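You operate a simulated robot arm through the tools that you are given. There is no shell and no other tool. Be economical: measure what you need, move in short steps, check, and stop when the job is done.

You are at the controls of a simulated robot arm. One attempt, no reset.

Task
Put the carton that says "72" from the bay three of the pick rack in the yellow tray. Then press the bay two button two times. Then press the counter button three times. Then fetch the brown wheel from the lane shelf of the lane rack and set it on the bay shelf of the pick rack. Keep to this order.

Only the result counts: the job must be done as asked and must still hold three seconds after the hand-in. Knocking over, shifting, dropping, spilling or breaking anything else fails it.

Robot
A 7-joint arm with a vacuum gripper, on a carriage that runs on a rail from [0, -1.442] to [0, 1.038] (x, y) and turns from -143 to 189 degrees about z. Base frame: it is fixed where the carriage stands at the start and does not move with it; the origin is on the floor, on the carriage's upright axis, x ahead of it, y to its left, z up; the surface under the hand at the start is at about z = 0.88. Lengths are in m, angles in degrees, forces in N, time in s.
With the tool pointing down near the work surface it reaches from about 0.34 to 0.74 m from the robot's upright axis, wherever it stands. Its first joint turns from -166.0 to 166.0 degrees. Places, roughly: bay shelf of the pick rack [0.7, 0.1, 0.9]; bay two button [0.4, 0.1, 0.8]; brown wheel (4x4x2 cm) [0.7, -1.3, 0.9]; carton [0.75, 0, 1]; counter button [0.8, 0.8, 1]; yellow tray (30x40x4 cm) [0.7, -0.4, 0.9]. Payload 1.06 kg.
Tool frame: the origin (TCP) lies in the middle of the cups' lips, and z points out of the cups. The gripper has 1 cup of 0.024 m across, covering 0.024 by 0.024 m (tool x, y); the bellows give 0.008 m. With the vacuum on, a cup seals on a smooth face that it is pressed against (1 to 4 N); it does not hold porous or soft things. The pull reaches 23 N.
Orientation is that of the tool frame in the base frame, as a unit quaternion [x, y, z, w]. With the cups facing straight down, the tool's x points along the base's -x, its y along +y and its z along -z.

Tools
- The arm moves only by the tool move_arm. Its argument "steps" is a list of rows, each a list of 3 entries, a list of its own where there are three numbers: the turn, a rotation vector about the tool's x, y, z in units of 180 degrees (1.0 is 180 degrees), then the shift along the tool's x, y, z in units of 400 mm (1.0 is 400 mm), then the vacuum: 1 switches it on, -1 off. In form: [[[ax, ay, az], [dx, dy, dz], suction], ...]. A call has 1 to 8 rows; each row is the pose to reach, as a shift and turn from the pose commanded when the call began, along the tool's axes at that moment. A call with a number of a shift or a turn outside -1 to 1 is refused whole. Rows are played at 5 a second. More than 0.05 m and 8.6 degrees between two rows, or a gripper value outside its range, and nothing of the call is played. Where a pose cannot be reached the arm comes as near as it can. A force on the tool above 40 N (or 10 N above the force at the start of the call, whichever is more), or a blocked arm, ends the call early, and 0.2 s more pass. The pull builds up within a second once a cup has sealed. Time passes only in rows, and 0.2 s behind the last, so rows that repeat a pose give it time. The reply holds the time, the measured pose of the TCP, the force on the tool along the base axes and the pull of the vacuum, in the units named above and with some noise, with the torque about the TCP (base axes, N m) and any sound that the robot's microphone picked up, and new pictures: "views" is both (left out), scene, wrist or none.
- Cameras (640 x 400 px; columns grow to the right, rows downward): "scene" is now at [0.0106, 0.1568, 1.5891]; the picture's right is [-0.11, -0.99, 0.00], its down [-0.80, 0.09, -0.60] and it looks along [0.59, -0.07, -0.80] (base axes); focal length 281 px, centre (320, 200). "wrist" rides on the gripper at [0.078, 0.019, -0.096] in the tool frame; the picture's right is [-0.24, 0.97, 0.00], its down [-0.71, -0.17, -0.69] and it looks along [-0.67, -0.16, 0.73] (tool axes); focal length 243 px, centre (320, 200). There is no depth. A picture from a camera that has moved, and an enlarged one, comes with that camera's place and axes in the base frame and with its lens. The place of the scene camera against the robot may be out by one fixed shift of up to 0.025 m in any direction.
- raise_lower(by): slides the trunk up (or, below 0, down) by that many m; the arm and the scene camera ride with it, the base frame stays. It gives what a move gives, with no picture.
- drive_base(legs): drives the robot by 1 to 6 legs, each [ahead, left, turn to the left] in m, m and degrees, along the robot's own axes; the way and the turn of a leg run together, so that a leg with both is an arc; at most 1.5 m and 180 degrees a leg. The arm and the cameras ride along, it lands a little off, and it stops where it bumps. It keeps to its track: a leg is cut to what the track allows. It gives what a move gives, and a new picture of the scene camera.
- aim_head(pan, tilt): turns the head with the scene camera to pan (to the left, within 155 degrees either way) and tilt (down, from -29 to 69), counted from straight ahead of the robot. It gives what a move gives, and a new picture of the scene camera.
- zoom(camera, box): a new picture of the part [left, top, right, bottom] of that camera's present view, enlarged. The clock stands still meanwhile.
- sign_off(): hands the job in; it is judged then, once.

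Work in short steps. Places have to be worked out from the pictures, the camera data and where the tool is seen: move nearer, look again, correct. Check each grasp and each placing, and mend what went wrong. You have 165 turns and 260 pictures in all, those below and enlarged ones among them. Switch the vacuum off and draw the arm clear of the work before you hand the job in, unless the task says otherwise; then end with one line.

The tools are called after "Emit:" by a JSON object that holds its "fn" and its "kwargs". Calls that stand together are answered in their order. move_arm: Moves the arm, as the interface text tells. Its arguments: {"type":"object","properties":{"steps":{"type":"array"},"views":{"type":"string","enum":["both","scene","wrist","none"]}},"required":["steps"]} The other tools are called the same way: raise_lower (by) slides the trunk up or down; drive_base (legs) drives the base; aim_head (pan, tilt) turns the head that bears the scene camera; zoom (camera, box) takes an enlarged picture of a part of a camera's view; sign_off () hands the job in.

At the start:

```text
time: 0.0
position: [0.5149, 0.0576, 1.1597]
tcp_rot: [0.0, 1.0, 0.001, 0.0]
wrist_force: [-0.5, -0.1, 0.7]
torque: [-0.01, 0.03, 0.01]
pull: 0.1
trunk travel left (down, up): [-0.525, 0.065]
robot x, y, heading: [0.0044, 0.0033, 0.2]
head pan, tilt: [-6.5, 53.3]
```

scene: 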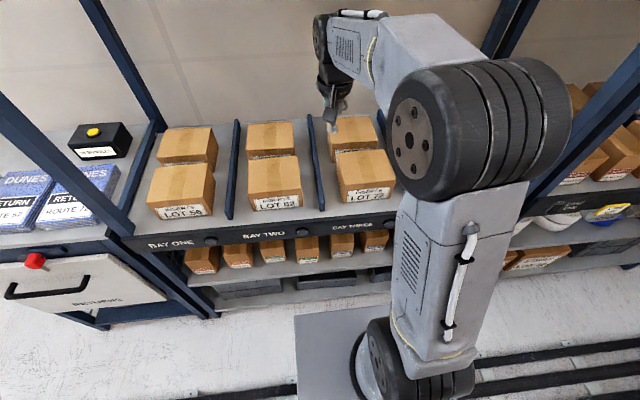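
wrist: 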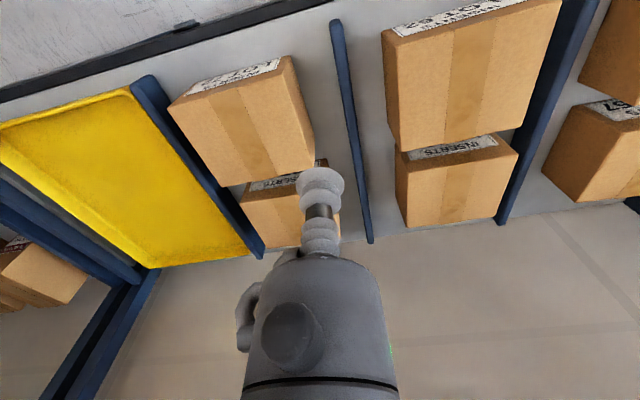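

I'll zoom on the cartons in bay three and the surroundings to read labels.

Emit:
{"fn": "zoom", "kwargs": {"camera": "scene", "box": [130, 100, 410, 275]}}

Emit:
{"fn": "zoom", "kwargs": {"camera": "wrist", "box": [120, 40, 440, 240]}}

```text
2.29 times, centred on (270, 188) of scene
camera zoom: at [0.0106, 0.1568, 1.5891], right [-0.11, -0.99, 0.0], down [-0.8, 0.09, -0.6], along [0.59, -0.07, -0.8], focal length 643 px, centre (434, 229)
```

zoom: 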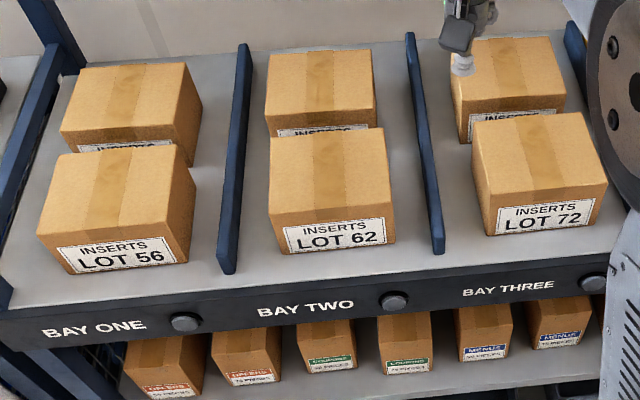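

```text
2.00 times, centred on (280, 140) of wrist
camera zoom: at [0.435, 0.0763, 1.2556], right [0.24, 0.97, 0.0], down [0.71, -0.17, 0.69], along [0.67, -0.16, -0.73], focal length 485 px, centre (400, 320)
```

zoom: 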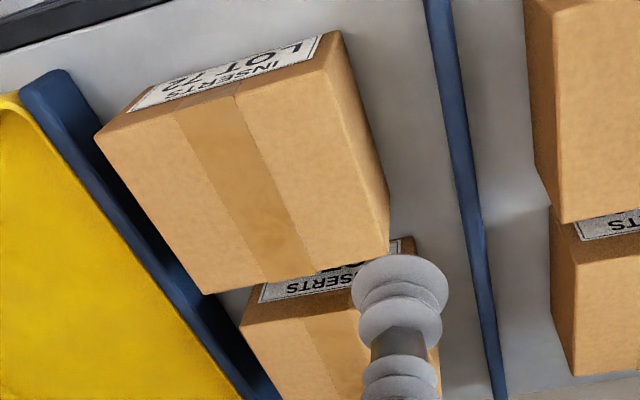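

The front carton in bay three says LOT 72; the rear one's label is partly hidden, so I look at it closer to be sure.

Emit:
{"fn": "zoom", "kwargs": {"camera": "wrist", "box": [235, 150, 345, 220]}}

Emit:
{"fn": "zoom", "kwargs": {"camera": "scene", "box": [320, 110, 410, 210]}}

```text
5.71 times, centred on (290, 185) of wrist
camera zoom: at [0.435, 0.0763, 1.2556], right [0.24, 0.97, 0.0], down [0.71, -0.17, 0.69], along [0.67, -0.16, -0.73], focal length 1386 px, centre (491, 286)
```

zoom: 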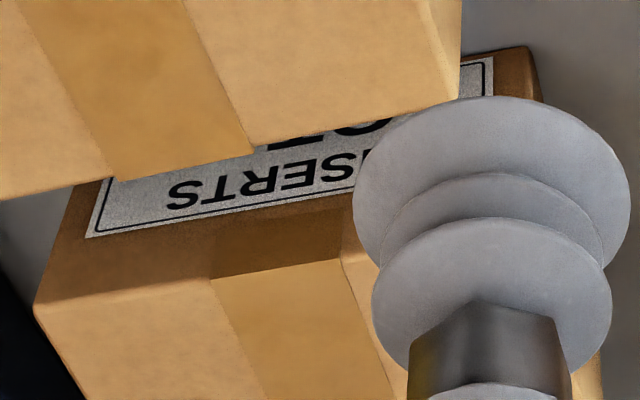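

```text
4.00 times, centred on (365, 160) of scene
camera zoom: at [0.0106, 0.1568, 1.5891], right [-0.11, -0.99, 0.0], down [-0.8, 0.09, -0.6], along [0.59, -0.07, -0.8], focal length 1125 px, centre (140, 360)
```

zoom: 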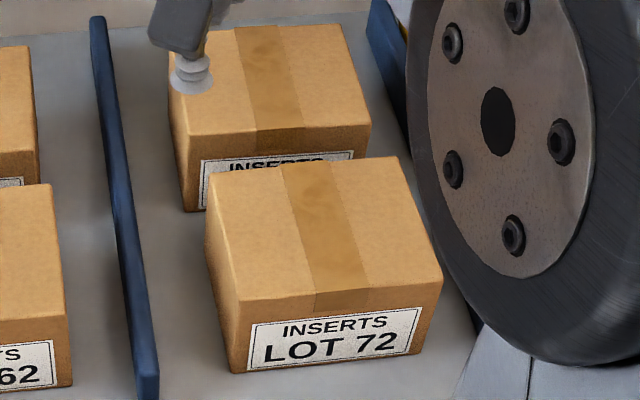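

Cup blocks the rear label; I move forward and left by small steps to see it from above.

Emit:
{"fn": "move_arm", "kwargs": {"steps": [[[0, 0, 0], [-0.08, 0.07, -0.03], -1], [[0, 0, 0], [-0.16, 0.14, -0.06], -1], [[0, 0, 0], [-0.25, 0.2, -0.1], -1]], "views": "wrist"}}

```text
time: 0.8
position: [0.6161, 0.1367, 1.1998]
tcp_rot: [-0.001, 1.0, -0.001, -0.001]
wrist_force: [-0.6, 0.2, -0.1]
torque: [-0.01, -0.01, 0.01]
pull: 0.1
trunk travel left (down, up): [-0.525, 0.065]
robot x, y, heading: [0.0026, 0.0007, 0.1]
head pan, tilt: [-6.5, 53.3]
camera wrist: at [0.5362, 0.1549, 1.295], right [0.24, 0.97, 0.0], down [0.71, -0.17, 0.68], along [0.66, -0.16, -0.73], focal length 243 px, centre (320, 200)
```

wrist: 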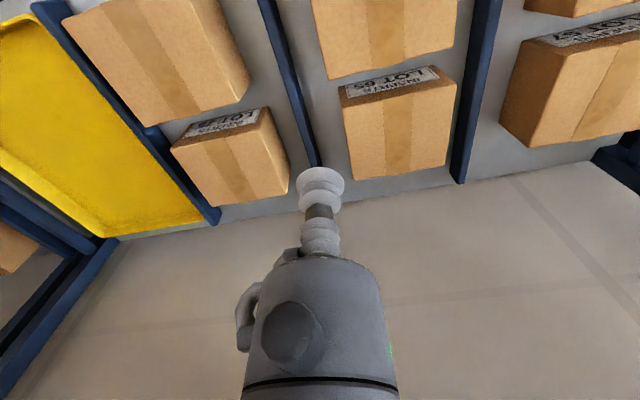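

Zoom on the rear label.

Emit:
{"fn": "zoom", "kwargs": {"camera": "wrist", "box": [160, 90, 300, 178]}}

```text
4.55 times, centred on (230, 134) of wrist
camera zoom: at [0.5362, 0.1549, 1.295], right [0.24, 0.97, 0.0], down [0.71, -0.17, 0.68], along [0.66, -0.16, -0.73], focal length 1103 px, centre (729, 500)
```

zoom: 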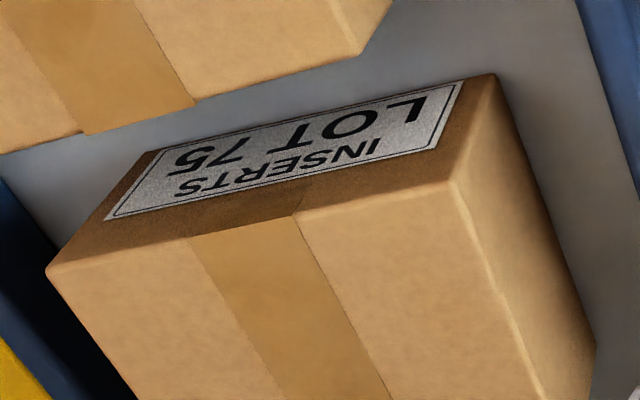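

The rear carton is LOT 75, so the front one is LOT 72. By triangulation its top is at about z 0.963, centre about (0.571, -0.056). I move over it and descend to about 1.01.

Emit:
{"fn": "move_arm", "kwargs": {"steps": [[[0, 0, 0], [0.028, -0.12, 0], -1], [[0, 0, 0], [0.056, -0.24, 0], -1], [[0, 0, 0], [0.084, -0.36, 0.0], -1], [[0, 0, 0], [0.1125, -0.4825, 0.0], -1], [[0, 0, 0], [0.1125, -0.4825, 0.12], -1], [[0, 0, 0], [0.1125, -0.4825, 0.24], -1], [[0, 0, 0], [0.1125, -0.4825, 0.36], -1], [[0, 0, 0], [0.1125, -0.4825, 0.46], -1]]}}

```text
refused: row 4 steps farther than a row can; nothing moved
```

Row spacing slightly too large; I even it out.

Emit:
{"fn": "move_arm", "kwargs": {"steps": [[[0, 0, 0], [0.027, -0.12, 0], -1], [[0, 0, 0], [0.054, -0.24, 0], -1], [[0, 0, 0], [0.084, -0.36, 0.0], -1], [[0, 0, 0], [0.11, -0.48, 0.0], -1], [[0, 0, 0], [0.1125, -0.4825, 0.12], -1], [[0, 0, 0], [0.1125, -0.4825, 0.24], -1], [[0, 0, 0], [0.1125, -0.4825, 0.36], -1], [[0, 0, 0], [0.1125, -0.4825, 0.46], -1]]}}

```text
time: 2.6
position: [0.5707, -0.0564, 1.0153]
tcp_rot: [0.001, 1.0, -0.001, 0.0]
wrist_force: [-0.8, 0.4, -0.5]
torque: [0.01, -0.02, -0.01]
pull: 0.0
trunk travel left (down, up): [-0.525, 0.065]
robot x, y, heading: [0.0018, -0.0017, -0.0]
head pan, tilt: [-6.5, 53.3]
camera scene: at [0.0107, 0.1568, 1.5891], right [-0.11, -0.99, 0.0], down [-0.8, 0.09, -0.6], along [0.59, -0.07, -0.8], focal length 281 px, centre (320, 200)
camera wrist: at [0.4907, -0.037, 1.1113], right [0.24, 0.97, 0.0], down [0.71, -0.17, 0.69], along [0.67, -0.16, -0.73], focal length 243 px, centre (320, 200)
```

scene: 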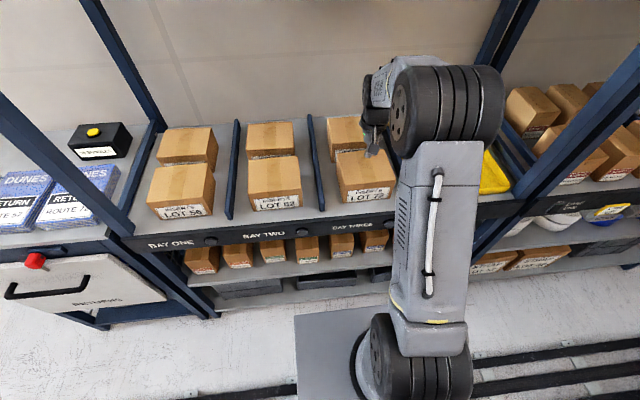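
wrist: 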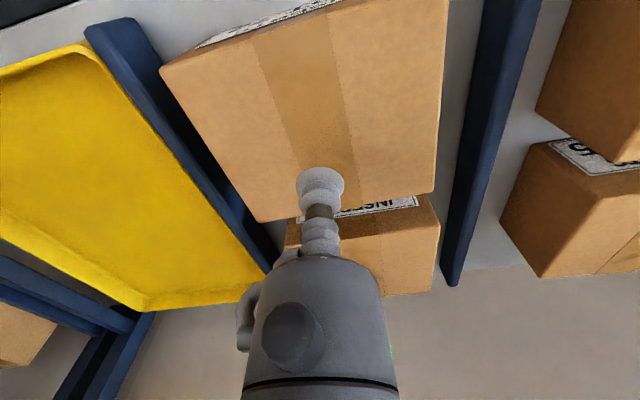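

The cup is over the tape line. I descend slowly with the vacuum on.

Emit:
{"fn": "move_arm", "kwargs": {"steps": [[[0, 0, 0], [0, 0, 0.05], 1], [[0, 0, 0], [0, 0, 0.09], 1], [[0, 0, 0], [0, 0, 0.11], 1], [[0, 0, 0], [0, 0, 0.12], 1], [[0, 0, 0], [0, 0, 0.12], 1]], "views": "wrist"}}

```text
time: 3.8
position: [0.5692, -0.0566, 0.9693]
tcp_rot: [0.0, 1.0, 0.0, 0.002]
wrist_force: [0.2, -0.1, 16.1]
torque: [-0.02, 0.03, -0.03]
pull: 22.5
trunk travel left (down, up): [-0.525, 0.065]
robot x, y, heading: [0.0013, -0.0001, 0.2]
head pan, tilt: [-6.5, 53.3]
camera wrist: at [0.4898, -0.0365, 1.0644], right [0.24, 0.97, 0.0], down [0.71, -0.17, 0.69], along [0.67, -0.16, -0.73], focal length 243 px, centre (320, 200)
```

wrist: 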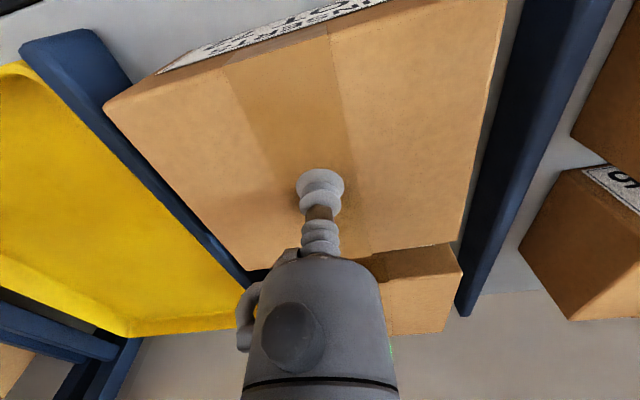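

Sealed with full pull; I lift straight up.

Emit:
{"fn": "move_arm", "kwargs": {"steps": [[[0, 0, 0], [0, 0, -0.03], 1], [[0, 0, 0], [0, 0, -0.08], 1], [[0, 0, 0], [0, 0, -0.16], 1], [[0, 0, 0], [0, 0, -0.26], 1], [[0, 0, 0], [0, 0, -0.36], 1], [[0, 0, 0], [0, 0, -0.4], 1]]}}

```text
time: 5.2
position: [0.57, -0.0561, 1.1289]
tcp_rot: [0.0, 1.0, 0.0, 0.0]
wrist_force: [0.8, -0.6, -5.8]
torque: [-0.01, 0.04, 0.0]
pull: 23.2
trunk travel left (down, up): [-0.525, 0.065]
robot x, y, heading: [0.0017, -0.0021, 0.1]
head pan, tilt: [-6.5, 53.3]
camera scene: at [0.0108, 0.1568, 1.5891], right [-0.11, -0.99, 0.0], down [-0.8, 0.09, -0.6], along [0.59, -0.07, -0.8], focal length 281 px, centre (320, 200)
camera wrist: at [0.4903, -0.0377, 1.2241], right [0.24, 0.97, 0.0], down [0.71, -0.17, 0.68], along [0.67, -0.16, -0.73], focal length 243 px, centre (320, 200)
```

scene: 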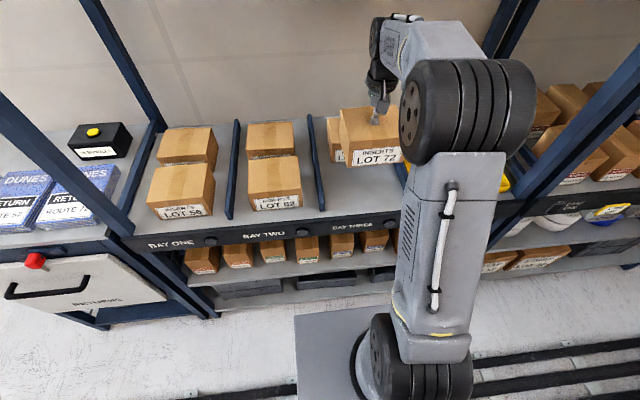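
wrist: 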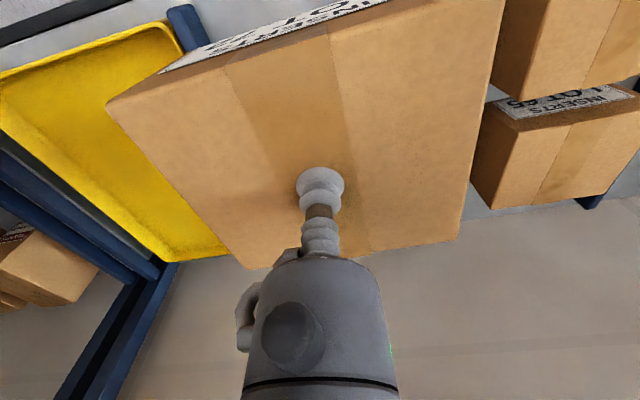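

The LOT 72 carton is held (about 0.55 kg). I carry it sideways over the tray centre, about (0.60, -0.35).

Emit:
{"fn": "move_arm", "kwargs": {"steps": [[[0, 0, 0], [0, -0.1, 0], 1], [[0, 0, 0], [-0.01, -0.2, 0], 1], [[0, 0, 0], [-0.02, -0.3, 0], 1], [[0, 0, 0], [-0.035, -0.4, 0], 1], [[0, 0, 0], [-0.05, -0.5, 0], 1], [[0, 0, 0], [-0.065, -0.6, 0], 1], [[0, 0, 0], [-0.08, -0.7, 0], 1], [[0, 0, 0], [-0.08, -0.74, 0], 1]]}}

```text
time: 7.0
position: [0.6029, -0.3529, 1.1268]
tcp_rot: [0.0, 1.0, 0.0, -0.001]
wrist_force: [-0.4, 0.1, -5.2]
torque: [0.01, -0.01, 0.0]
pull: 23.1
trunk travel left (down, up): [-0.525, 0.065]
robot x, y, heading: [-0.002, -0.0028, -0.1]
head pan, tilt: [-6.5, 53.3]
camera scene: at [0.0113, 0.1562, 1.5892], right [-0.11, -0.99, 0.0], down [-0.8, 0.09, -0.6], along [0.59, -0.07, -0.8], focal length 281 px, centre (320, 200)
camera wrist: at [0.5226, -0.3341, 1.2225], right [0.24, 0.97, 0.0], down [0.71, -0.17, 0.68], along [0.66, -0.16, -0.73], focal length 243 px, centre (320, 200)
```

scene: 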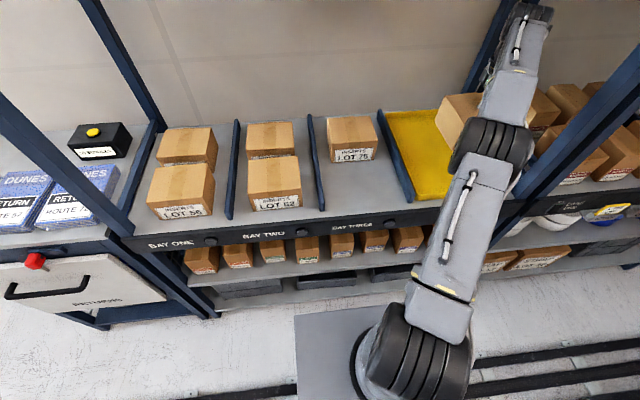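
wrist: 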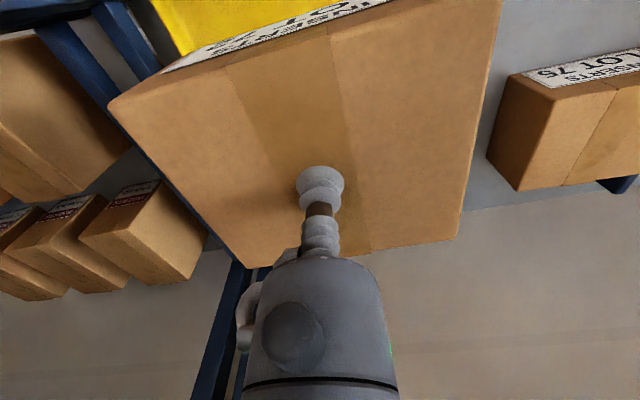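

Centering slightly (+0.015 in y), I descend toward the tray; contact is expected at about TCP 0.975.

Emit:
{"fn": "move_arm", "kwargs": {"steps": [[[0, 0, 0], [0, 0.035, 0.08], 1], [[0, 0, 0], [0, 0.035, 0.18], 1], [[0, 0, 0], [0, 0.035, 0.26], 1], [[0, 0, 0], [0, 0.035, 0.32], 1]]}}

```text
time: 8.0
position: [0.6004, -0.339, 0.9999]
tcp_rot: [0.0, 1.0, 0.0, 0.0]
wrist_force: [-0.1, 0.1, -5.5]
torque: [0.03, 0.0, -0.02]
pull: 22.9
trunk travel left (down, up): [-0.525, 0.065]
robot x, y, heading: [-0.0043, 0.0038, 0.0]
head pan, tilt: [-6.5, 53.3]
camera scene: at [0.0111, 0.1566, 1.5891], right [-0.11, -0.99, 0.0], down [-0.8, 0.09, -0.6], along [0.59, -0.07, -0.8], focal length 281 px, centre (320, 200)
camera wrist: at [0.5213, -0.3193, 1.0947], right [0.23, 0.97, 0.0], down [0.71, -0.17, 0.69], along [0.67, -0.16, -0.73], focal length 243 px, centre (320, 200)
```

scene: 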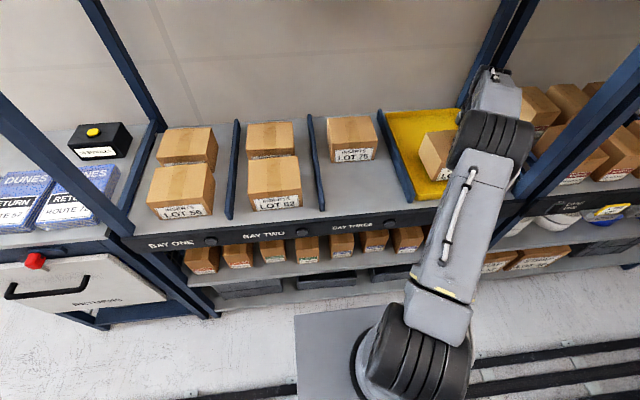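
wrist: 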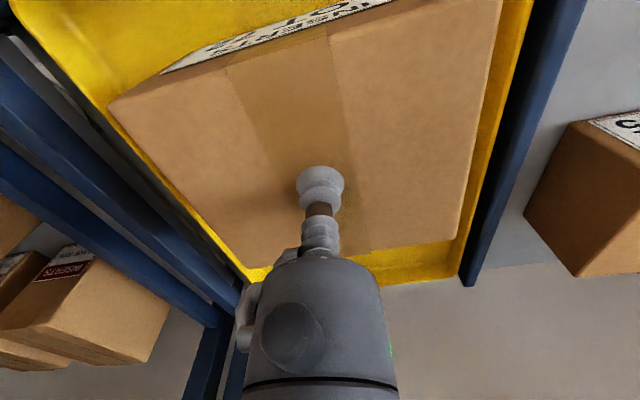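

Carton is between the tray's edges. I lower in small steps to contact.

Emit:
{"fn": "move_arm", "kwargs": {"steps": [[[0, 0, 0], [0, 0, 0.02], 1], [[0, 0, 0], [0, 0, 0.035], 1], [[0, 0, 0], [0, 0, 0.05], 1], [[0, 0, 0], [0, 0, 0.06], 1]], "views": "none"}}

```text
time: 9.0
position: [0.6031, -0.3387, 0.9776]
tcp_rot: [0.0, 1.0, 0.0, 0.001]
wrist_force: [-0.5, 1.5, 2.4]
torque: [0.03, 0.04, -0.03]
pull: 23.0
trunk travel left (down, up): [-0.525, 0.065]
robot x, y, heading: [-0.0032, -0.0021, -0.1]
head pan, tilt: [-6.5, 53.3]
```

Contact (force turned from -5.5 to +2.4). I release the vacuum, wait, and rise.

Emit:
{"fn": "move_arm", "kwargs": {"steps": [[[0, 0, 0], [0, 0, 0.005], -1], [[0, 0, 0], [0, 0, 0.005], -1], [[0, 0, 0], [0, 0, 0.005], -1], [[0, 0, 0], [0, 0, 0.005], -1], [[0, 0, 0], [0, 0, -0.02], -1], [[0, 0, 0], [0, 0, -0.1], -1], [[0, 0, 0], [0, 0, -0.2], -1], [[0, 0, 0], [0, 0, -0.3], -1]]}}

```text
time: 10.8
position: [0.6008, -0.3393, 1.0942]
tcp_rot: [0.0, 1.0, 0.001, 0.0]
wrist_force: [-0.6, 0.5, 0.6]
torque: [-0.03, -0.01, 0.01]
pull: 0.1
trunk travel left (down, up): [-0.525, 0.065]
robot x, y, heading: [0.0013, -0.0026, -0.0]
head pan, tilt: [-6.5, 53.3]
camera scene: at [0.0106, 0.1569, 1.5891], right [-0.11, -0.99, 0.0], down [-0.8, 0.09, -0.6], along [0.59, -0.07, -0.8], focal length 281 px, centre (320, 200)
camera wrist: at [0.5219, -0.3201, 1.1896], right [0.24, 0.97, 0.0], down [0.71, -0.17, 0.68], along [0.67, -0.16, -0.73], focal length 243 px, centre (320, 200)
```

scene: 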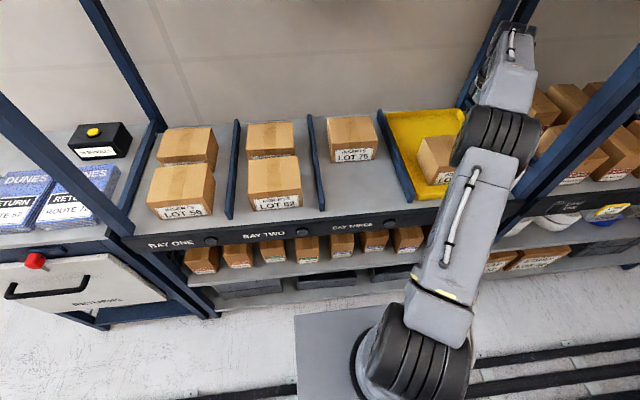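
wrist: 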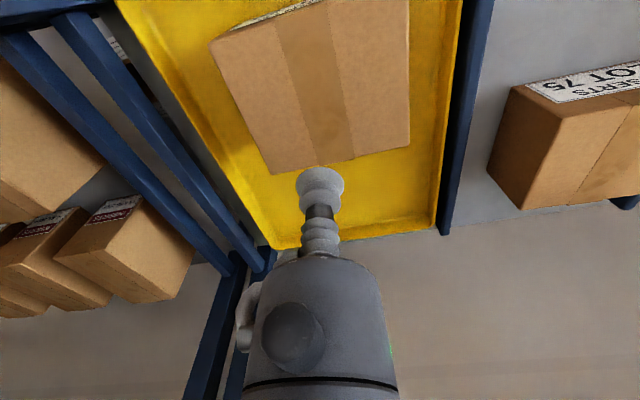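

Carton rests in the tray. Next I examine the bay two button and the counter button.

Emit:
{"fn": "zoom", "kwargs": {"camera": "scene", "box": [240, 200, 340, 262]}}

Emit:
{"fn": "zoom", "kwargs": {"camera": "scene", "box": [0, 100, 160, 300]}}

```text
6.40 times, centred on (290, 231) of scene
camera zoom: at [0.0106, 0.1569, 1.5891], right [-0.11, -0.99, 0.0], down [-0.8, 0.09, -0.6], along [0.59, -0.07, -0.8], focal length 1800 px, centre (512, 2)
```

zoom: 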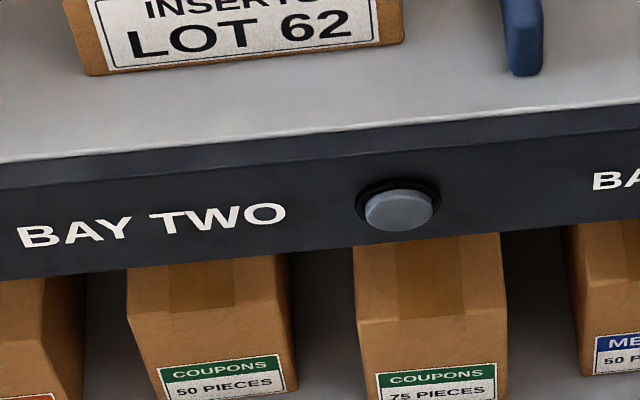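

```text
2.00 times, centred on (80, 200) of scene
camera zoom: at [0.0106, 0.1569, 1.5891], right [-0.11, -0.99, 0.0], down [-0.8, 0.09, -0.6], along [0.59, -0.07, -0.8], focal length 563 px, centre (800, 200)
```

zoom: 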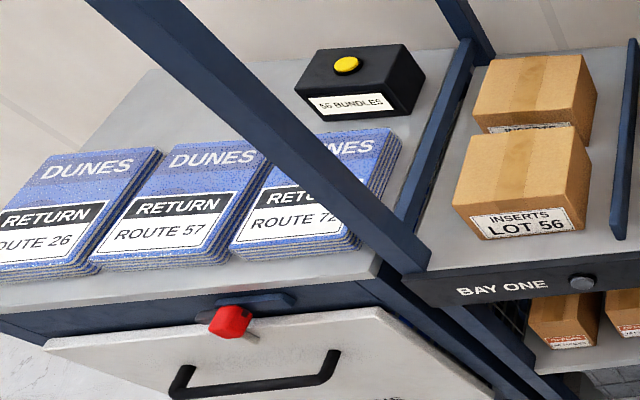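

Buttons: bay two's button is the grey disc right of "BAY TWO" on the fascia, at roughly (0.44, 0.158, 0.85), facing -x. I retract the arm first, then will shift the base right so a horizontal tool can reach it obliquely.

Emit:
{"fn": "move_arm", "kwargs": {"steps": [[[0, 0, 0], [0.0656, 0.1, -0.0156], -1], [[0, 0, 0], [0.1312, 0.2, -0.0312], -1], [[0, 0, 0], [0.1968, 0.3, -0.0468], -1], [[0, 0, 0], [0.2624, 0.4, -0.0624], -1], [[0, 0, 0], [0.328, 0.5, -0.078], -1], [[0, 0, 0], [0.3936, 0.6, -0.0936], -1], [[0, 0, 0], [0.4592, 0.7, -0.1092], -1], [[0, 0, 0], [0.525, 0.8, -0.125], -1]], "views": "wrist"}}

Emit:
{"fn": "drive_base", "kwargs": {"legs": [[0, -0.33, 0]]}}

```text
time: 12.6
position: [0.392, -0.0162, 1.1458]
tcp_rot: [-0.001, 1.0, 0.0, 0.0]
wrist_force: [-0.7, -1.3, 0.3]
torque: [-0.03, 0.0, -0.02]
pull: 0.1
trunk travel left (down, up): [-0.525, 0.065]
robot x, y, heading: [0.0017, -0.0016, 0.1]
head pan, tilt: [-6.5, 53.3]
camera wrist: at [0.3108, 0.0027, 1.2414], right [0.24, 0.97, 0.0], down [0.71, -0.17, 0.69], along [0.67, -0.16, -0.73], focal length 243 px, centre (320, 200)
```

wrist: 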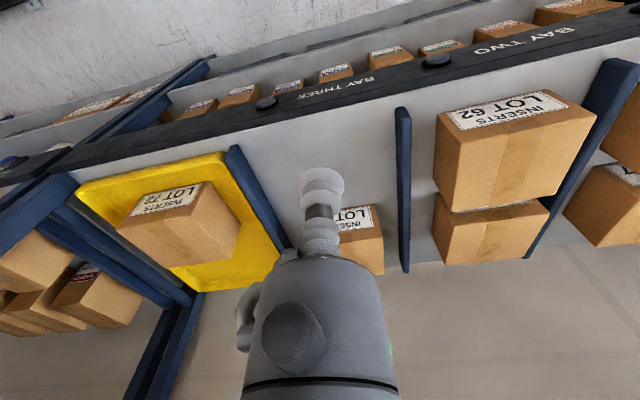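

```text
time: 14.8
position: [0.3907, -0.3527, 1.1444]
tcp_rot: [0.0, 1.0, -0.001, 0.0]
wrist_force: [-0.1, -1.3, -0.3]
torque: [-0.01, -0.02, -0.02]
pull: 0.2
trunk travel left (down, up): [-0.525, 0.065]
robot x, y, heading: [0.0004, -0.3329, -0.2]
head pan, tilt: [-6.5, 53.3]
camera scene: at [0.0108, -0.1785, 1.5891], right [-0.11, -0.99, 0.0], down [-0.8, 0.09, -0.6], along [0.59, -0.07, -0.8], focal length 281 px, centre (320, 200)
```

scene: 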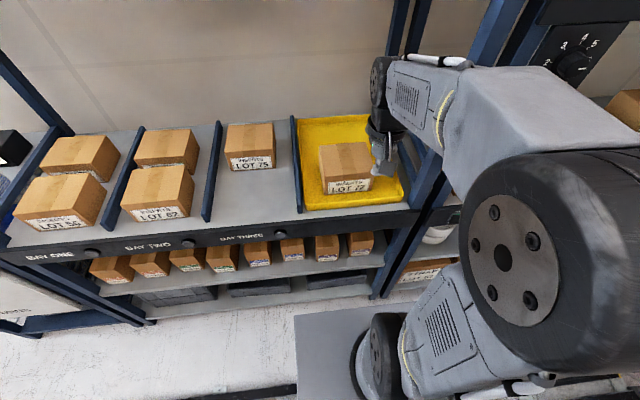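

From the wrist view the button is near (0.441, 0.145, 0.85). I swing the arm left in front of the rack while pitching the tool toward horizontal (+x).

Emit:
{"fn": "move_arm", "kwargs": {"steps": [[[0, -0.047, 0], [0.0125, 0.12, 0], -1], [[0, -0.094, 0], [0.025, 0.24, 0], -1], [[0, -0.141, 0], [0.0375, 0.36, 0], -1], [[0, -0.188, 0], [0.05, 0.48, 0], -1], [[0, -0.235, 0], [0.0625, 0.6, 0], -1], [[0, -0.282, 0], [0.075, 0.72, 0], -1], [[0, -0.329, 0], [0.0875, 0.84, 0], -1], [[0, -0.376, 0], [0.1, 0.96, 0], -1]]}}

```text
time: 16.4
position: [0.2899, 0.0142, 1.1113]
tcp_rot: [-0.065, 0.936, 0.107, 0.328]
wrist_force: [0.8, 0.6, -1.0]
torque: [0.02, 0.03, 0.01]
pull: 0.1
trunk travel left (down, up): [-0.525, 0.065]
robot x, y, heading: [0.0014, -0.3342, -0.0]
head pan, tilt: [-6.5, 53.3]
stopped in row 7: the arm was blocked; the commanded pose is now the measured one
camera scene: at [0.011, -0.1788, 1.5892], right [-0.11, -0.99, 0.0], down [-0.8, 0.09, -0.6], along [0.59, -0.07, -0.8], focal length 281 px, centre (320, 200)
camera wrist: at [0.1668, 0.0051, 1.1384], right [-0.01, 0.95, 0.3], down [0.17, -0.3, 0.94], along [0.99, 0.06, -0.16], focal length 243 px, centre (320, 200)
```

scene: 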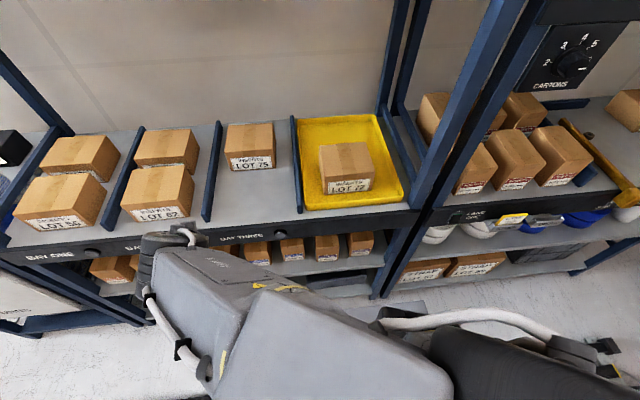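
wrist: 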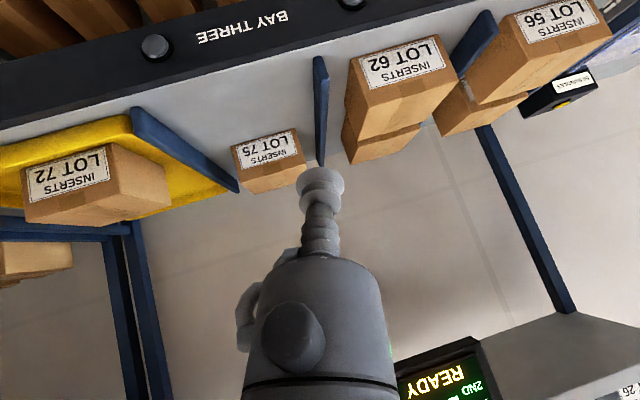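

The arm is likely at a wrist limit because the forearm slopes down too steeply here. I lower the trunk 0.3 so the forearm becomes level, which suits a horizontal tool; nothing is below the hand at x 0.29.

Emit:
{"fn": "raise_lower", "kwargs": {"by": -0.2}}

```text
time: 18.5
position: [0.2914, 0.0131, 0.9111]
tcp_rot: [-0.062, 0.936, 0.106, 0.329]
wrist_force: [0.4, -0.1, -0.6]
torque: [0.0, 0.0, 0.04]
pull: 0.0
trunk travel left (down, up): [-0.325, 0.265]
robot x, y, heading: [-0.0018, -0.3371, 0.1]
head pan, tilt: [-6.5, 53.3]
```

Now I move the tool back in front of the robot, up and a little forward, while turning it to level (+x).

Emit:
{"fn": "move_arm", "kwargs": {"steps": [[[0.0115, -0.0406, -0.0028], [-0.053, -0.087, -0.031], -1], [[0.023, -0.0811, -0.0056], [-0.106, -0.174, -0.061], -1], [[0.0345, -0.1217, -0.0084], [-0.159, -0.261, -0.092], -1], [[0.046, -0.1623, -0.0111], [-0.211, -0.349, -0.123], -1], [[0.0575, -0.2029, -0.0139], [-0.264, -0.436, -0.154], -1], [[0.069, -0.2434, -0.0167], [-0.317, -0.523, -0.184], -1], [[0.0805, -0.284, -0.0195], [-0.37, -0.61, -0.215], -1]]}}

```text
time: 19.2
position: [0.3213, -0.051, 0.9108]
tcp_rot: [-0.033, 0.926, 0.104, 0.362]
wrist_force: [0.4, -0.6, -0.5]
torque: [-0.03, 0.05, 0.02]
pull: 0.2
trunk travel left (down, up): [-0.325, 0.265]
robot x, y, heading: [-0.0001, -0.3342, -0.0]
head pan, tilt: [-6.5, 53.3]
stopped in row 3: the arm was blocked; the commanded pose is now the measured one
camera scene: at [0.0109, -0.178, 1.3892], right [-0.11, -0.99, 0.0], down [-0.8, 0.09, -0.6], along [0.59, -0.07, -0.8], focal length 281 px, centre (320, 200)
camera wrist: at [0.1966, -0.0525, 0.9298], right [0.04, 0.95, 0.32], down [0.09, -0.33, 0.94], along [1.0, -0.01, -0.1], focal length 243 px, centre (320, 200)
```

scene: 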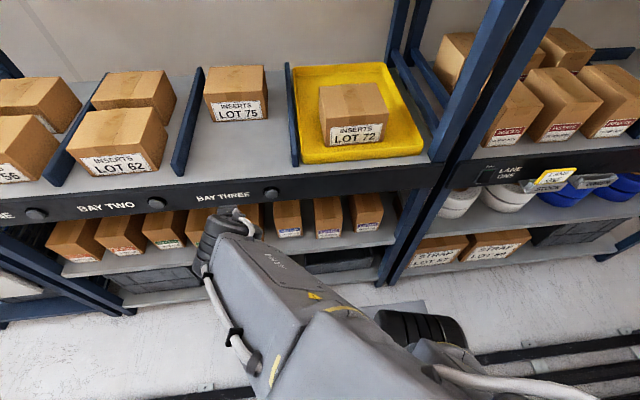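
wrist: 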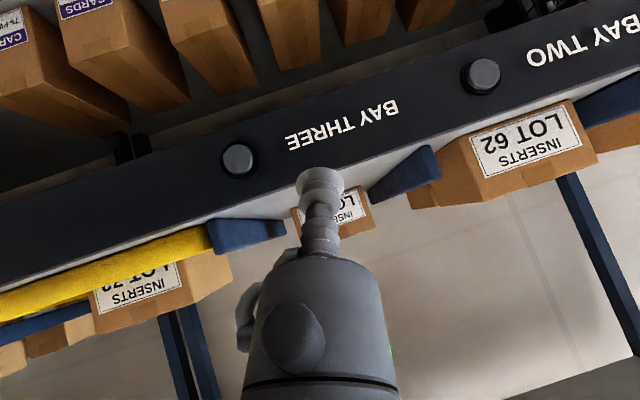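

Still blocked by a joint limit in this sideways posture. I go back to tool-down in front of the robot and will pitch it in-plane instead (base in line with the button).

Emit:
{"fn": "move_arm", "kwargs": {"steps": [[[0.0113, 0.0393, 0.0036], [-0.071, -0.057, -0.028], -1], [[0.0226, 0.0785, 0.0072], [-0.142, -0.113, -0.0555], -1], [[0.0339, 0.1178, 0.0108], [-0.213, -0.17, -0.083], -1], [[0.0451, 0.157, 0.0143], [-0.284, -0.227, -0.111], -1], [[0.0564, 0.1963, 0.0179], [-0.355, -0.283, -0.139], -1], [[0.0677, 0.2355, 0.0215], [-0.426, -0.34, -0.1665], -1]], "views": "scene"}}

```text
time: 20.6
position: [0.4243, -0.2006, 1.0517]
tcp_rot: [0.001, 1.0, 0.0, 0.002]
wrist_force: [-0.4, 1.2, -0.1]
torque: [0.04, -0.03, 0.03]
pull: 0.0
trunk travel left (down, up): [-0.325, 0.265]
robot x, y, heading: [0.0006, -0.3361, -0.1]
head pan, tilt: [-6.5, 53.3]
camera scene: at [0.0104, -0.1781, 1.3891], right [-0.11, -0.99, 0.0], down [-0.8, 0.09, -0.6], along [0.59, -0.07, -0.8], focal length 281 px, centre (320, 200)
```

scene: 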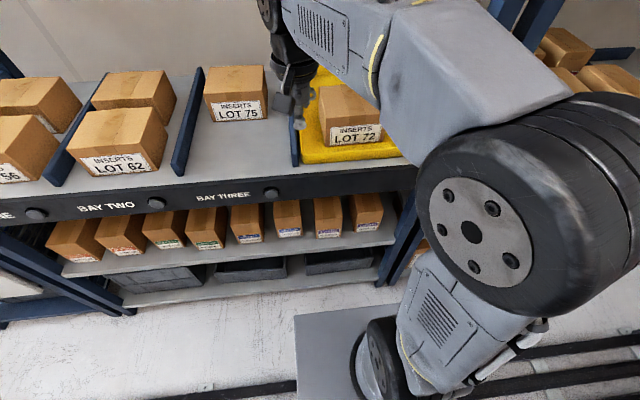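

Now I drive left so the robot stands nearly in line with the bay two button.

Emit:
{"fn": "drive_base", "kwargs": {"legs": [[0, 0.38, 0]]}}

```text
time: 23.0
position: [0.4246, 0.1809, 1.052]
tcp_rot: [0.002, 1.0, 0.0, 0.003]
wrist_force: [1.1, 0.3, 0.2]
torque: [0.0, 0.01, 0.01]
pull: 0.0
trunk travel left (down, up): [-0.325, 0.265]
robot x, y, heading: [-0.0028, 0.0454, -0.2]
head pan, tilt: [-6.5, 53.3]
camera scene: at [0.011, 0.2051, 1.3891], right [-0.12, -0.99, 0.0], down [-0.8, 0.09, -0.6], along [0.59, -0.07, -0.8], focal length 281 px, centre (320, 200)
```

scene: 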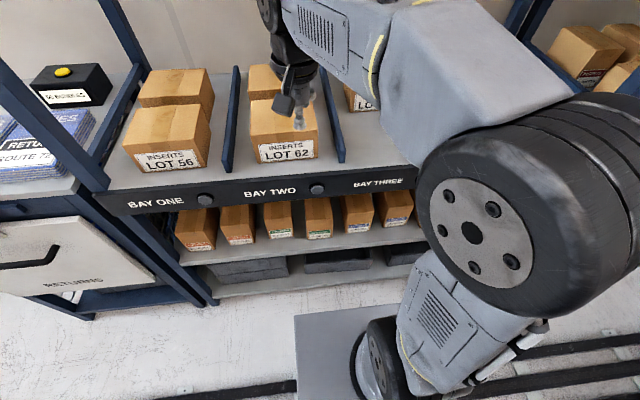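

I pitch the tool up in place in stages, watching for blocking.

Emit:
{"fn": "move_arm", "kwargs": {"steps": [[[0, -0.045, 0], [0, 0, 0], -1], [[0, -0.09, 0], [0, -0.02, 0], -1], [[0, -0.135, 0], [0, -0.04, 0], -1], [[0, -0.18, 0], [0, -0.06, 0], -1], [[0, -0.225, 0], [0, -0.08, 0], -1], [[0, -0.27, 0], [0, -0.08, 0], -1], [[0, -0.315, 0], [0, -0.08, 0], -1], [[0, -0.36, 0], [0, -0.08, 0], -1]]}}

```text
time: 25.0
position: [0.4376, 0.1443, 1.0083]
tcp_rot: [0.011, 0.873, 0.013, 0.487]
wrist_force: [0.5, 0.0, -1.4]
torque: [-0.03, 0.02, -0.03]
pull: 0.1
trunk travel left (down, up): [-0.325, 0.265]
robot x, y, heading: [0.0012, 0.0496, -0.3]
head pan, tilt: [-6.5, 53.3]
stopped in row 8: the arm was blocked; the commanded pose is now the measured one
camera scene: at [0.0112, 0.2053, 1.3881], right [-0.12, -0.99, 0.0], down [-0.8, 0.09, -0.6], along [0.59, -0.07, -0.8], focal length 281 px, centre (320, 200)
camera wrist: at [0.3135, 0.1648, 0.9926], right [0.13, 0.96, 0.23], down [-0.21, -0.2, 0.96], along [0.97, -0.18, 0.18], focal length 243 px, centre (320, 200)
```

scene: 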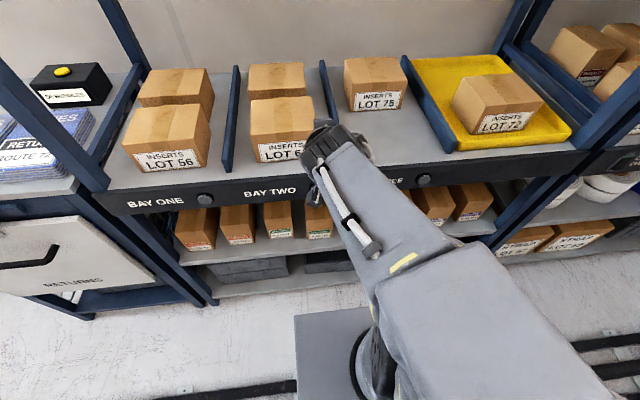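
wrist: 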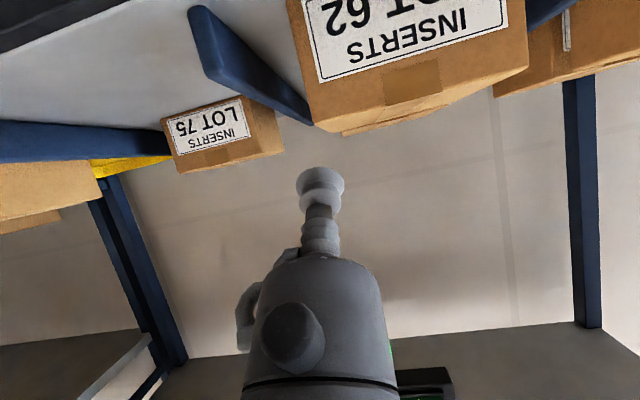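

Pitch got to 31° below level. I back off along the tool, then lower the trunk further to flatten the forearm.

Emit:
{"fn": "move_arm", "kwargs": {"steps": [[[0, 0, 0], [0, 0, -0.11], -1], [[0, 0, 0], [0, 0, -0.214], -1]], "views": "none"}}

Emit:
{"fn": "raise_lower", "kwargs": {"by": -0.2}}

```text
time: 25.5
position: [0.4046, 0.1332, 0.9708]
tcp_rot: [0.027, 0.921, 0.012, 0.388]
wrist_force: [0.4, 0.1, 0.4]
torque: [0.02, 0.0, -0.01]
pull: 0.0
trunk travel left (down, up): [-0.325, 0.265]
robot x, y, heading: [-0.0005, 0.0452, -0.2]
head pan, tilt: [-6.5, 53.3]
stopped in row 2: the arm was blocked; the commanded pose is now the measured one
```

```text
time: 27.7
position: [0.4083, 0.1346, 0.7672]
tcp_rot: [0.027, 0.923, 0.012, 0.383]
wrist_force: [-0.4, -0.2, 0.3]
torque: [-0.01, -0.02, 0.0]
pull: 0.1
trunk travel left (down, up): [-0.125, 0.465]
robot x, y, heading: [-0.0018, 0.0504, -0.3]
head pan, tilt: [-6.5, 53.3]
```

Clear of contact. I raise the hand straight up and slightly back, then will pitch again with the flatter forearm.

Emit:
{"fn": "move_arm", "kwargs": {"steps": [[[0, 0, 0], [-0.07, 0, -0.088], -1], [[0, 0, 0], [-0.14, 0, -0.176], -1], [[0, 0, 0], [-0.21, 0, -0.264], -1], [[0, 0, 0], [-0.2825, 0, -0.3525], -1]]}}

```text
time: 28.9
position: [0.4096, 0.1248, 0.9097]
tcp_rot: [0.028, 0.942, 0.009, 0.335]
wrist_force: [-0.2, 0.3, -0.5]
torque: [-0.01, 0.01, 0.03]
pull: 0.0
trunk travel left (down, up): [-0.125, 0.465]
robot x, y, heading: [0.0017, 0.0501, -0.1]
head pan, tilt: [-6.5, 53.3]
stopped in row 4: the arm was blocked; the commanded pose is now the measured one
camera scene: at [0.0137, 0.205, 1.1871], right [-0.12, -0.99, 0.0], down [-0.8, 0.09, -0.59], along [0.59, -0.07, -0.8], focal length 281 px, centre (320, 200)
camera wrist: at [0.288, 0.1484, 0.9351], right [0.23, 0.96, 0.18], down [0.11, -0.21, 0.97], along [0.97, -0.2, -0.15], focal length 243 px, centre (320, 200)
```

scene: 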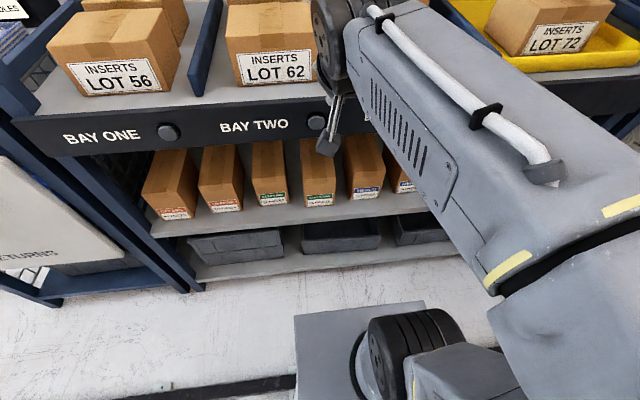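
wrist: 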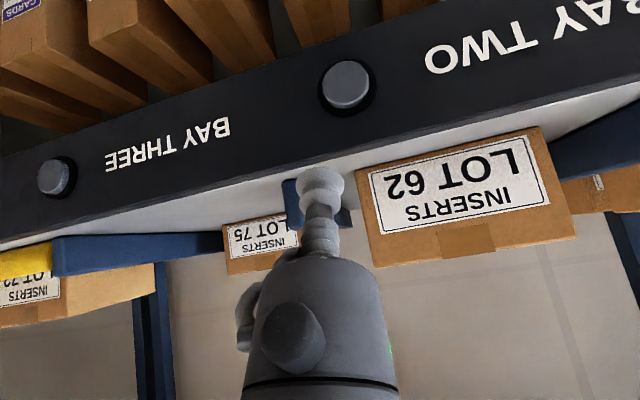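

Triangulating three wrist views puts the button face centre at about (0.444, 0.148, 0.838). A press with the tool slanted ~55-60° from vertical is good enough: I lower the hand to that height in front of it, pitching up as far as allowed.

Emit:
{"fn": "move_arm", "kwargs": {"steps": [[[-0.0009, -0.026, -0.0046], [0.033, 0.0125, 0.039], -1], [[-0.0018, -0.052, -0.0092], [0.065, 0.025, 0.078], -1], [[-0.0027, -0.078, -0.0139], [0.098, 0.0375, 0.116], -1], [[-0.0036, -0.1045, -0.0185], [0.13, 0.05, 0.155], -1]]}}

```text
time: 30.0
position: [0.4223, 0.1453, 0.7869]
tcp_rot: [0.005, 0.907, 0.011, 0.421]
wrist_force: [0.0, 0.0, 0.2]
torque: [0.02, 0.0, 0.01]
pull: 0.1
trunk travel left (down, up): [-0.125, 0.465]
robot x, y, heading: [-0.0048, 0.0488, -0.3]
head pan, tilt: [-6.5, 53.3]
stopped in row 4: the arm was blocked; the commanded pose is now the measured one
camera scene: at [0.0139, 0.204, 1.1911], right [-0.12, -0.99, 0.0], down [-0.8, 0.09, -0.59], along [0.59, -0.07, -0.8], focal length 281 px, centre (320, 200)
camera wrist: at [0.2967, 0.1641, 0.7888], right [0.15, 0.97, 0.2], down [-0.07, -0.19, 0.98], along [0.99, -0.16, 0.04], focal length 243 px, centre (320, 200)
```

scene: 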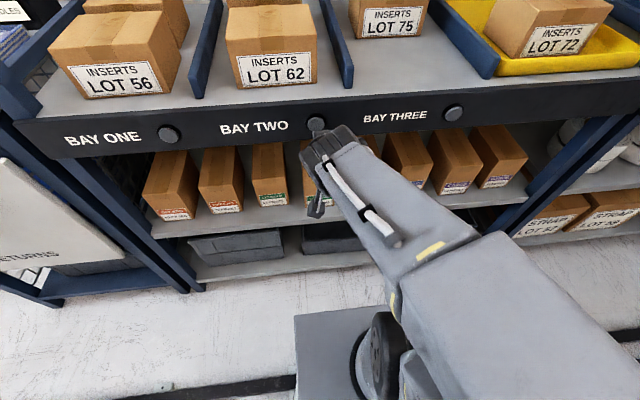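
wrist: 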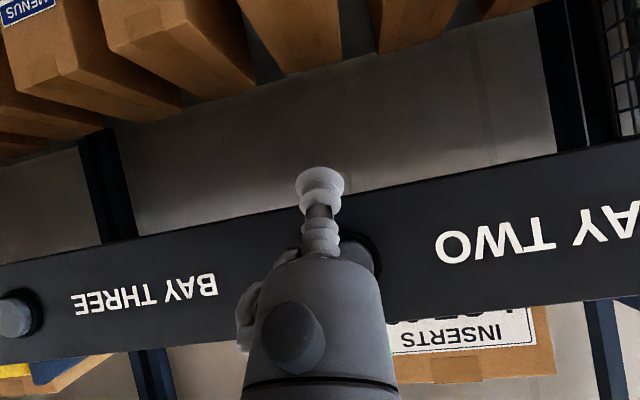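

The arm prefers a lower relative height, so I simply raise the trunk 4 cm to bring the cup level with the button, keeping x clear (0.42).

Emit:
{"fn": "raise_lower", "kwargs": {"by": 0.042}}

Emit:
{"fn": "move_arm", "kwargs": {"steps": [[[0, 0, 0], [0, 0, 0], -1]]}}

```text
time: 30.9
position: [0.42, 0.1463, 0.8301]
tcp_rot: [0.007, 0.906, 0.009, 0.423]
wrist_force: [0.8, 0.7, 0.0]
torque: [0.02, -0.01, -0.02]
pull: 0.0
trunk travel left (down, up): [-0.167, 0.423]
robot x, y, heading: [-0.0014, 0.0482, -0.4]
head pan, tilt: [-6.5, 53.3]
```

```text
time: 31.2
position: [0.4198, 0.1457, 0.8292]
tcp_rot: [0.005, 0.906, 0.01, 0.423]
wrist_force: [0.2, 0.2, -0.9]
torque: [-0.02, 0.01, 0.02]
pull: 0.1
trunk travel left (down, up): [-0.167, 0.423]
robot x, y, heading: [0.0024, 0.0482, -0.2]
head pan, tilt: [-6.5, 53.3]
camera scene: at [0.011, 0.2052, 1.2315], right [-0.12, -0.99, 0.0], down [-0.8, 0.09, -0.6], along [0.59, -0.07, -0.8], focal length 281 px, centre (320, 200)
camera wrist: at [0.2946, 0.1649, 0.8302], right [0.15, 0.97, 0.2], down [-0.07, -0.19, 0.98], along [0.99, -0.16, 0.04], focal length 243 px, centre (320, 200)
```

scene: 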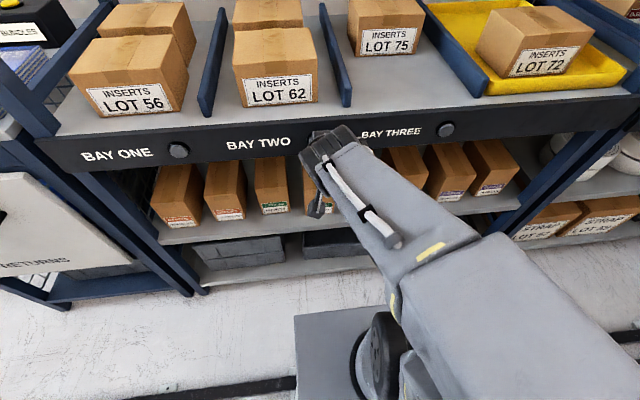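
wrist: 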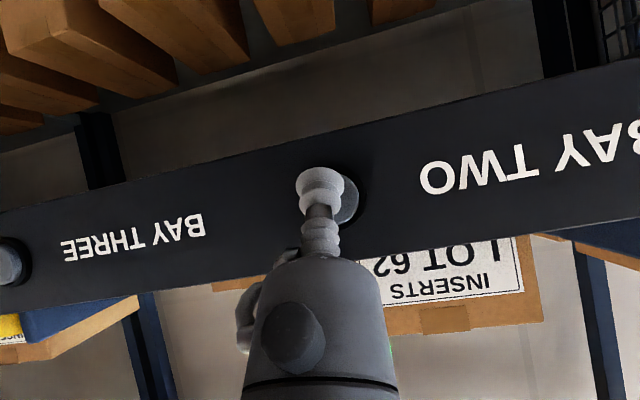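

The cup faces the button. I push gently in +x by about 2 cm in small rows, watching force and sound.

Emit:
{"fn": "move_arm", "kwargs": {"steps": [[[0, 0, 0], [-0.008, 0.0125, 0.0096], -1], [[0, 0, 0], [-0.016, 0.0125, 0.0192], -1], [[0, 0, 0], [-0.021, 0.0125, 0.025], -1]], "views": "wrist"}}

```text
time: 32.0
position: [0.4316, 0.1512, 0.829]
tcp_rot: [0.005, 0.905, 0.009, 0.424]
wrist_force: [0.0, 0.5, 0.0]
torque: [0.03, -0.01, 0.01]
pull: 0.1
trunk travel left (down, up): [-0.167, 0.423]
robot x, y, heading: [0.0002, 0.0485, -0.1]
head pan, tilt: [-6.5, 53.3]
camera wrist: at [0.3074, 0.1701, 0.8307], right [0.15, 0.97, 0.2], down [-0.07, -0.19, 0.98], along [0.99, -0.16, 0.04], focal length 243 px, centre (320, 200)
```

wrist: 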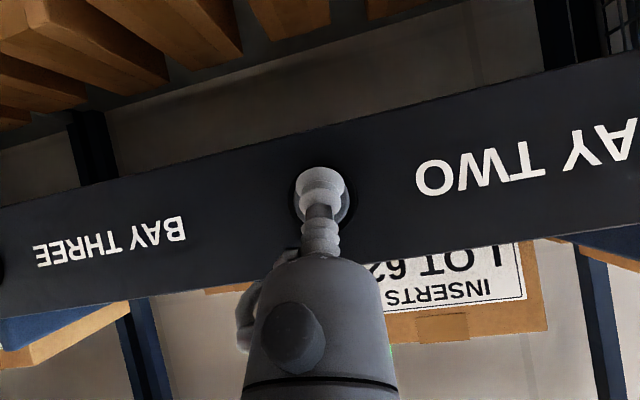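

Well aligned, no contact yet. Further 6 mm.

Emit:
{"fn": "move_arm", "kwargs": {"steps": [[[0, 0, 0], [-0.005, 0, 0.006], -1], [[0, 0, 0], [-0.0096, 0, 0.0115], -1]], "views": "none"}}

```text
time: 32.6
position: [0.4385, 0.1515, 0.8284]
tcp_rot: [0.006, 0.905, 0.009, 0.424]
wrist_force: [-2.3, -0.6, 0.2]
torque: [0.0, -0.05, -0.03]
pull: 0.0
trunk travel left (down, up): [-0.167, 0.423]
robot x, y, heading: [0.0037, 0.0522, -0.0]
head pan, tilt: [-6.5, 53.3]
heard: click
```

A click was heard at 2.3 N: first press. I back off to release.

Emit:
{"fn": "move_arm", "kwargs": {"steps": [[[0, 0, 0], [0.016, 0, -0.019], -1], [[0, 0, 0], [0.024, 0, -0.0287], -1], [[0, 0, 0], [0.024, 0, -0.0287], -1]], "views": "both"}}

```text
time: 33.5
position: [0.4234, 0.1504, 0.8292]
tcp_rot: [0.005, 0.905, 0.01, 0.425]
wrist_force: [0.4, 1.0, 0.0]
torque: [-0.02, 0.0, -0.01]
pull: 0.1
trunk travel left (down, up): [-0.167, 0.423]
robot x, y, heading: [-0.0008, 0.0508, 0.1]
head pan, tilt: [-6.5, 53.3]
camera scene: at [0.011, 0.2052, 1.2311], right [-0.12, -0.99, 0.0], down [-0.8, 0.09, -0.6], along [0.59, -0.07, -0.8], focal length 281 px, centre (320, 200)
camera wrist: at [0.2986, 0.1703, 0.8306], right [0.15, 0.97, 0.2], down [-0.07, -0.19, 0.98], along [0.99, -0.16, 0.04], focal length 243 px, centre (320, 200)
```

scene: 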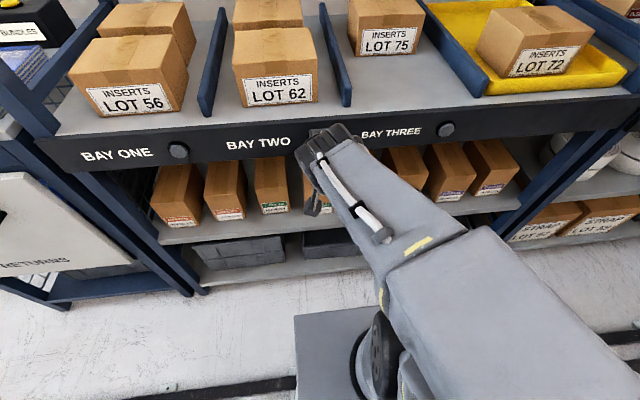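
wrist: 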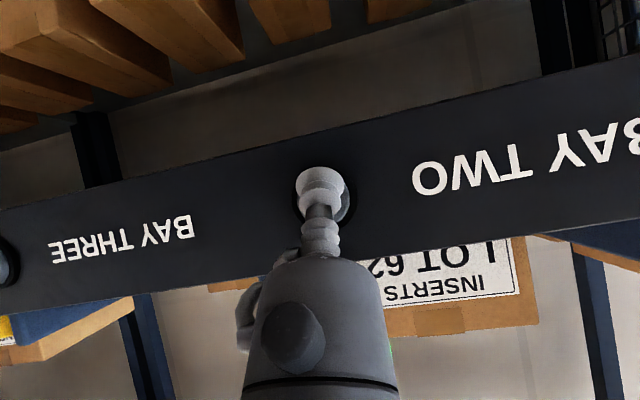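

Released silently. Second press, same depth.

Emit:
{"fn": "move_arm", "kwargs": {"steps": [[[0, 0, 0], [-0.012, 0, 0.0144], -1], [[0, 0, 0], [-0.019, 0, 0.0227], -1], [[0, 0, 0], [-0.024, 0, 0.0287], -1]], "views": "none"}}

```text
time: 34.2
position: [0.4389, 0.1513, 0.8294]
tcp_rot: [0.005, 0.906, 0.01, 0.424]
wrist_force: [-2.8, 0.5, -0.2]
torque: [0.04, -0.06, 0.0]
pull: 0.1
trunk travel left (down, up): [-0.167, 0.423]
robot x, y, heading: [-0.0011, 0.0468, -0.2]
head pan, tilt: [-6.5, 53.3]
heard: click
```

Second click heard. I back off and raise the trunk to bring the hand above the shelf.

Emit:
{"fn": "move_arm", "kwargs": {"steps": [[[0, 0, 0], [0.024, 0, -0.0287], -1], [[0, 0, 0], [0.04, 0, -0.048], -1]], "views": "none"}}

Emit:
{"fn": "raise_lower", "kwargs": {"by": 0.3}}

```text
time: 34.9
position: [0.4171, 0.1442, 0.8216]
tcp_rot: [0.014, 0.909, 0.01, 0.416]
wrist_force: [0.0, 1.0, 0.8]
torque: [-0.04, 0.0, -0.02]
pull: 0.0
trunk travel left (down, up): [-0.167, 0.423]
robot x, y, heading: [0.0022, 0.0479, -0.1]
head pan, tilt: [-6.5, 53.3]
```

```text
time: 37.9
position: [0.4139, 0.1493, 1.1301]
tcp_rot: [0.005, 0.906, 0.01, 0.424]
wrist_force: [-0.1, -0.6, 0.3]
torque: [-0.02, 0.0, 0.0]
pull: 0.1
trunk travel left (down, up): [-0.467, 0.123]
robot x, y, heading: [-0.001, 0.0493, -0.3]
head pan, tilt: [-6.5, 53.3]
```

Now I turn the tool back to straight down.

Emit:
{"fn": "move_arm", "kwargs": {"steps": [[[0.0011, 0.0464, -0.0005], [-0.016, 0, -0.013], -1], [[0.0022, 0.0928, -0.001], [-0.032, 0, -0.027], -1], [[0.0033, 0.1392, -0.0016], [-0.048, 0, -0.04], -1], [[0.0044, 0.1857, -0.0022], [-0.064, 0, -0.053], -1], [[0.0055, 0.2321, -0.0028], [-0.08, 0, -0.067], -1], [[0.0066, 0.2785, -0.0033], [-0.096, 0, -0.08], -1]], "views": "none"}}

```text
time: 39.2
position: [0.4129, 0.1495, 1.1801]
tcp_rot: [-0.001, 1.0, 0.0, 0.0]
wrist_force: [-0.2, -1.0, 0.3]
torque: [-0.01, 0.0, 0.03]
pull: 0.0
trunk travel left (down, up): [-0.467, 0.123]
robot x, y, heading: [-0.0002, 0.0448, -0.2]
head pan, tilt: [-6.5, 53.3]
```

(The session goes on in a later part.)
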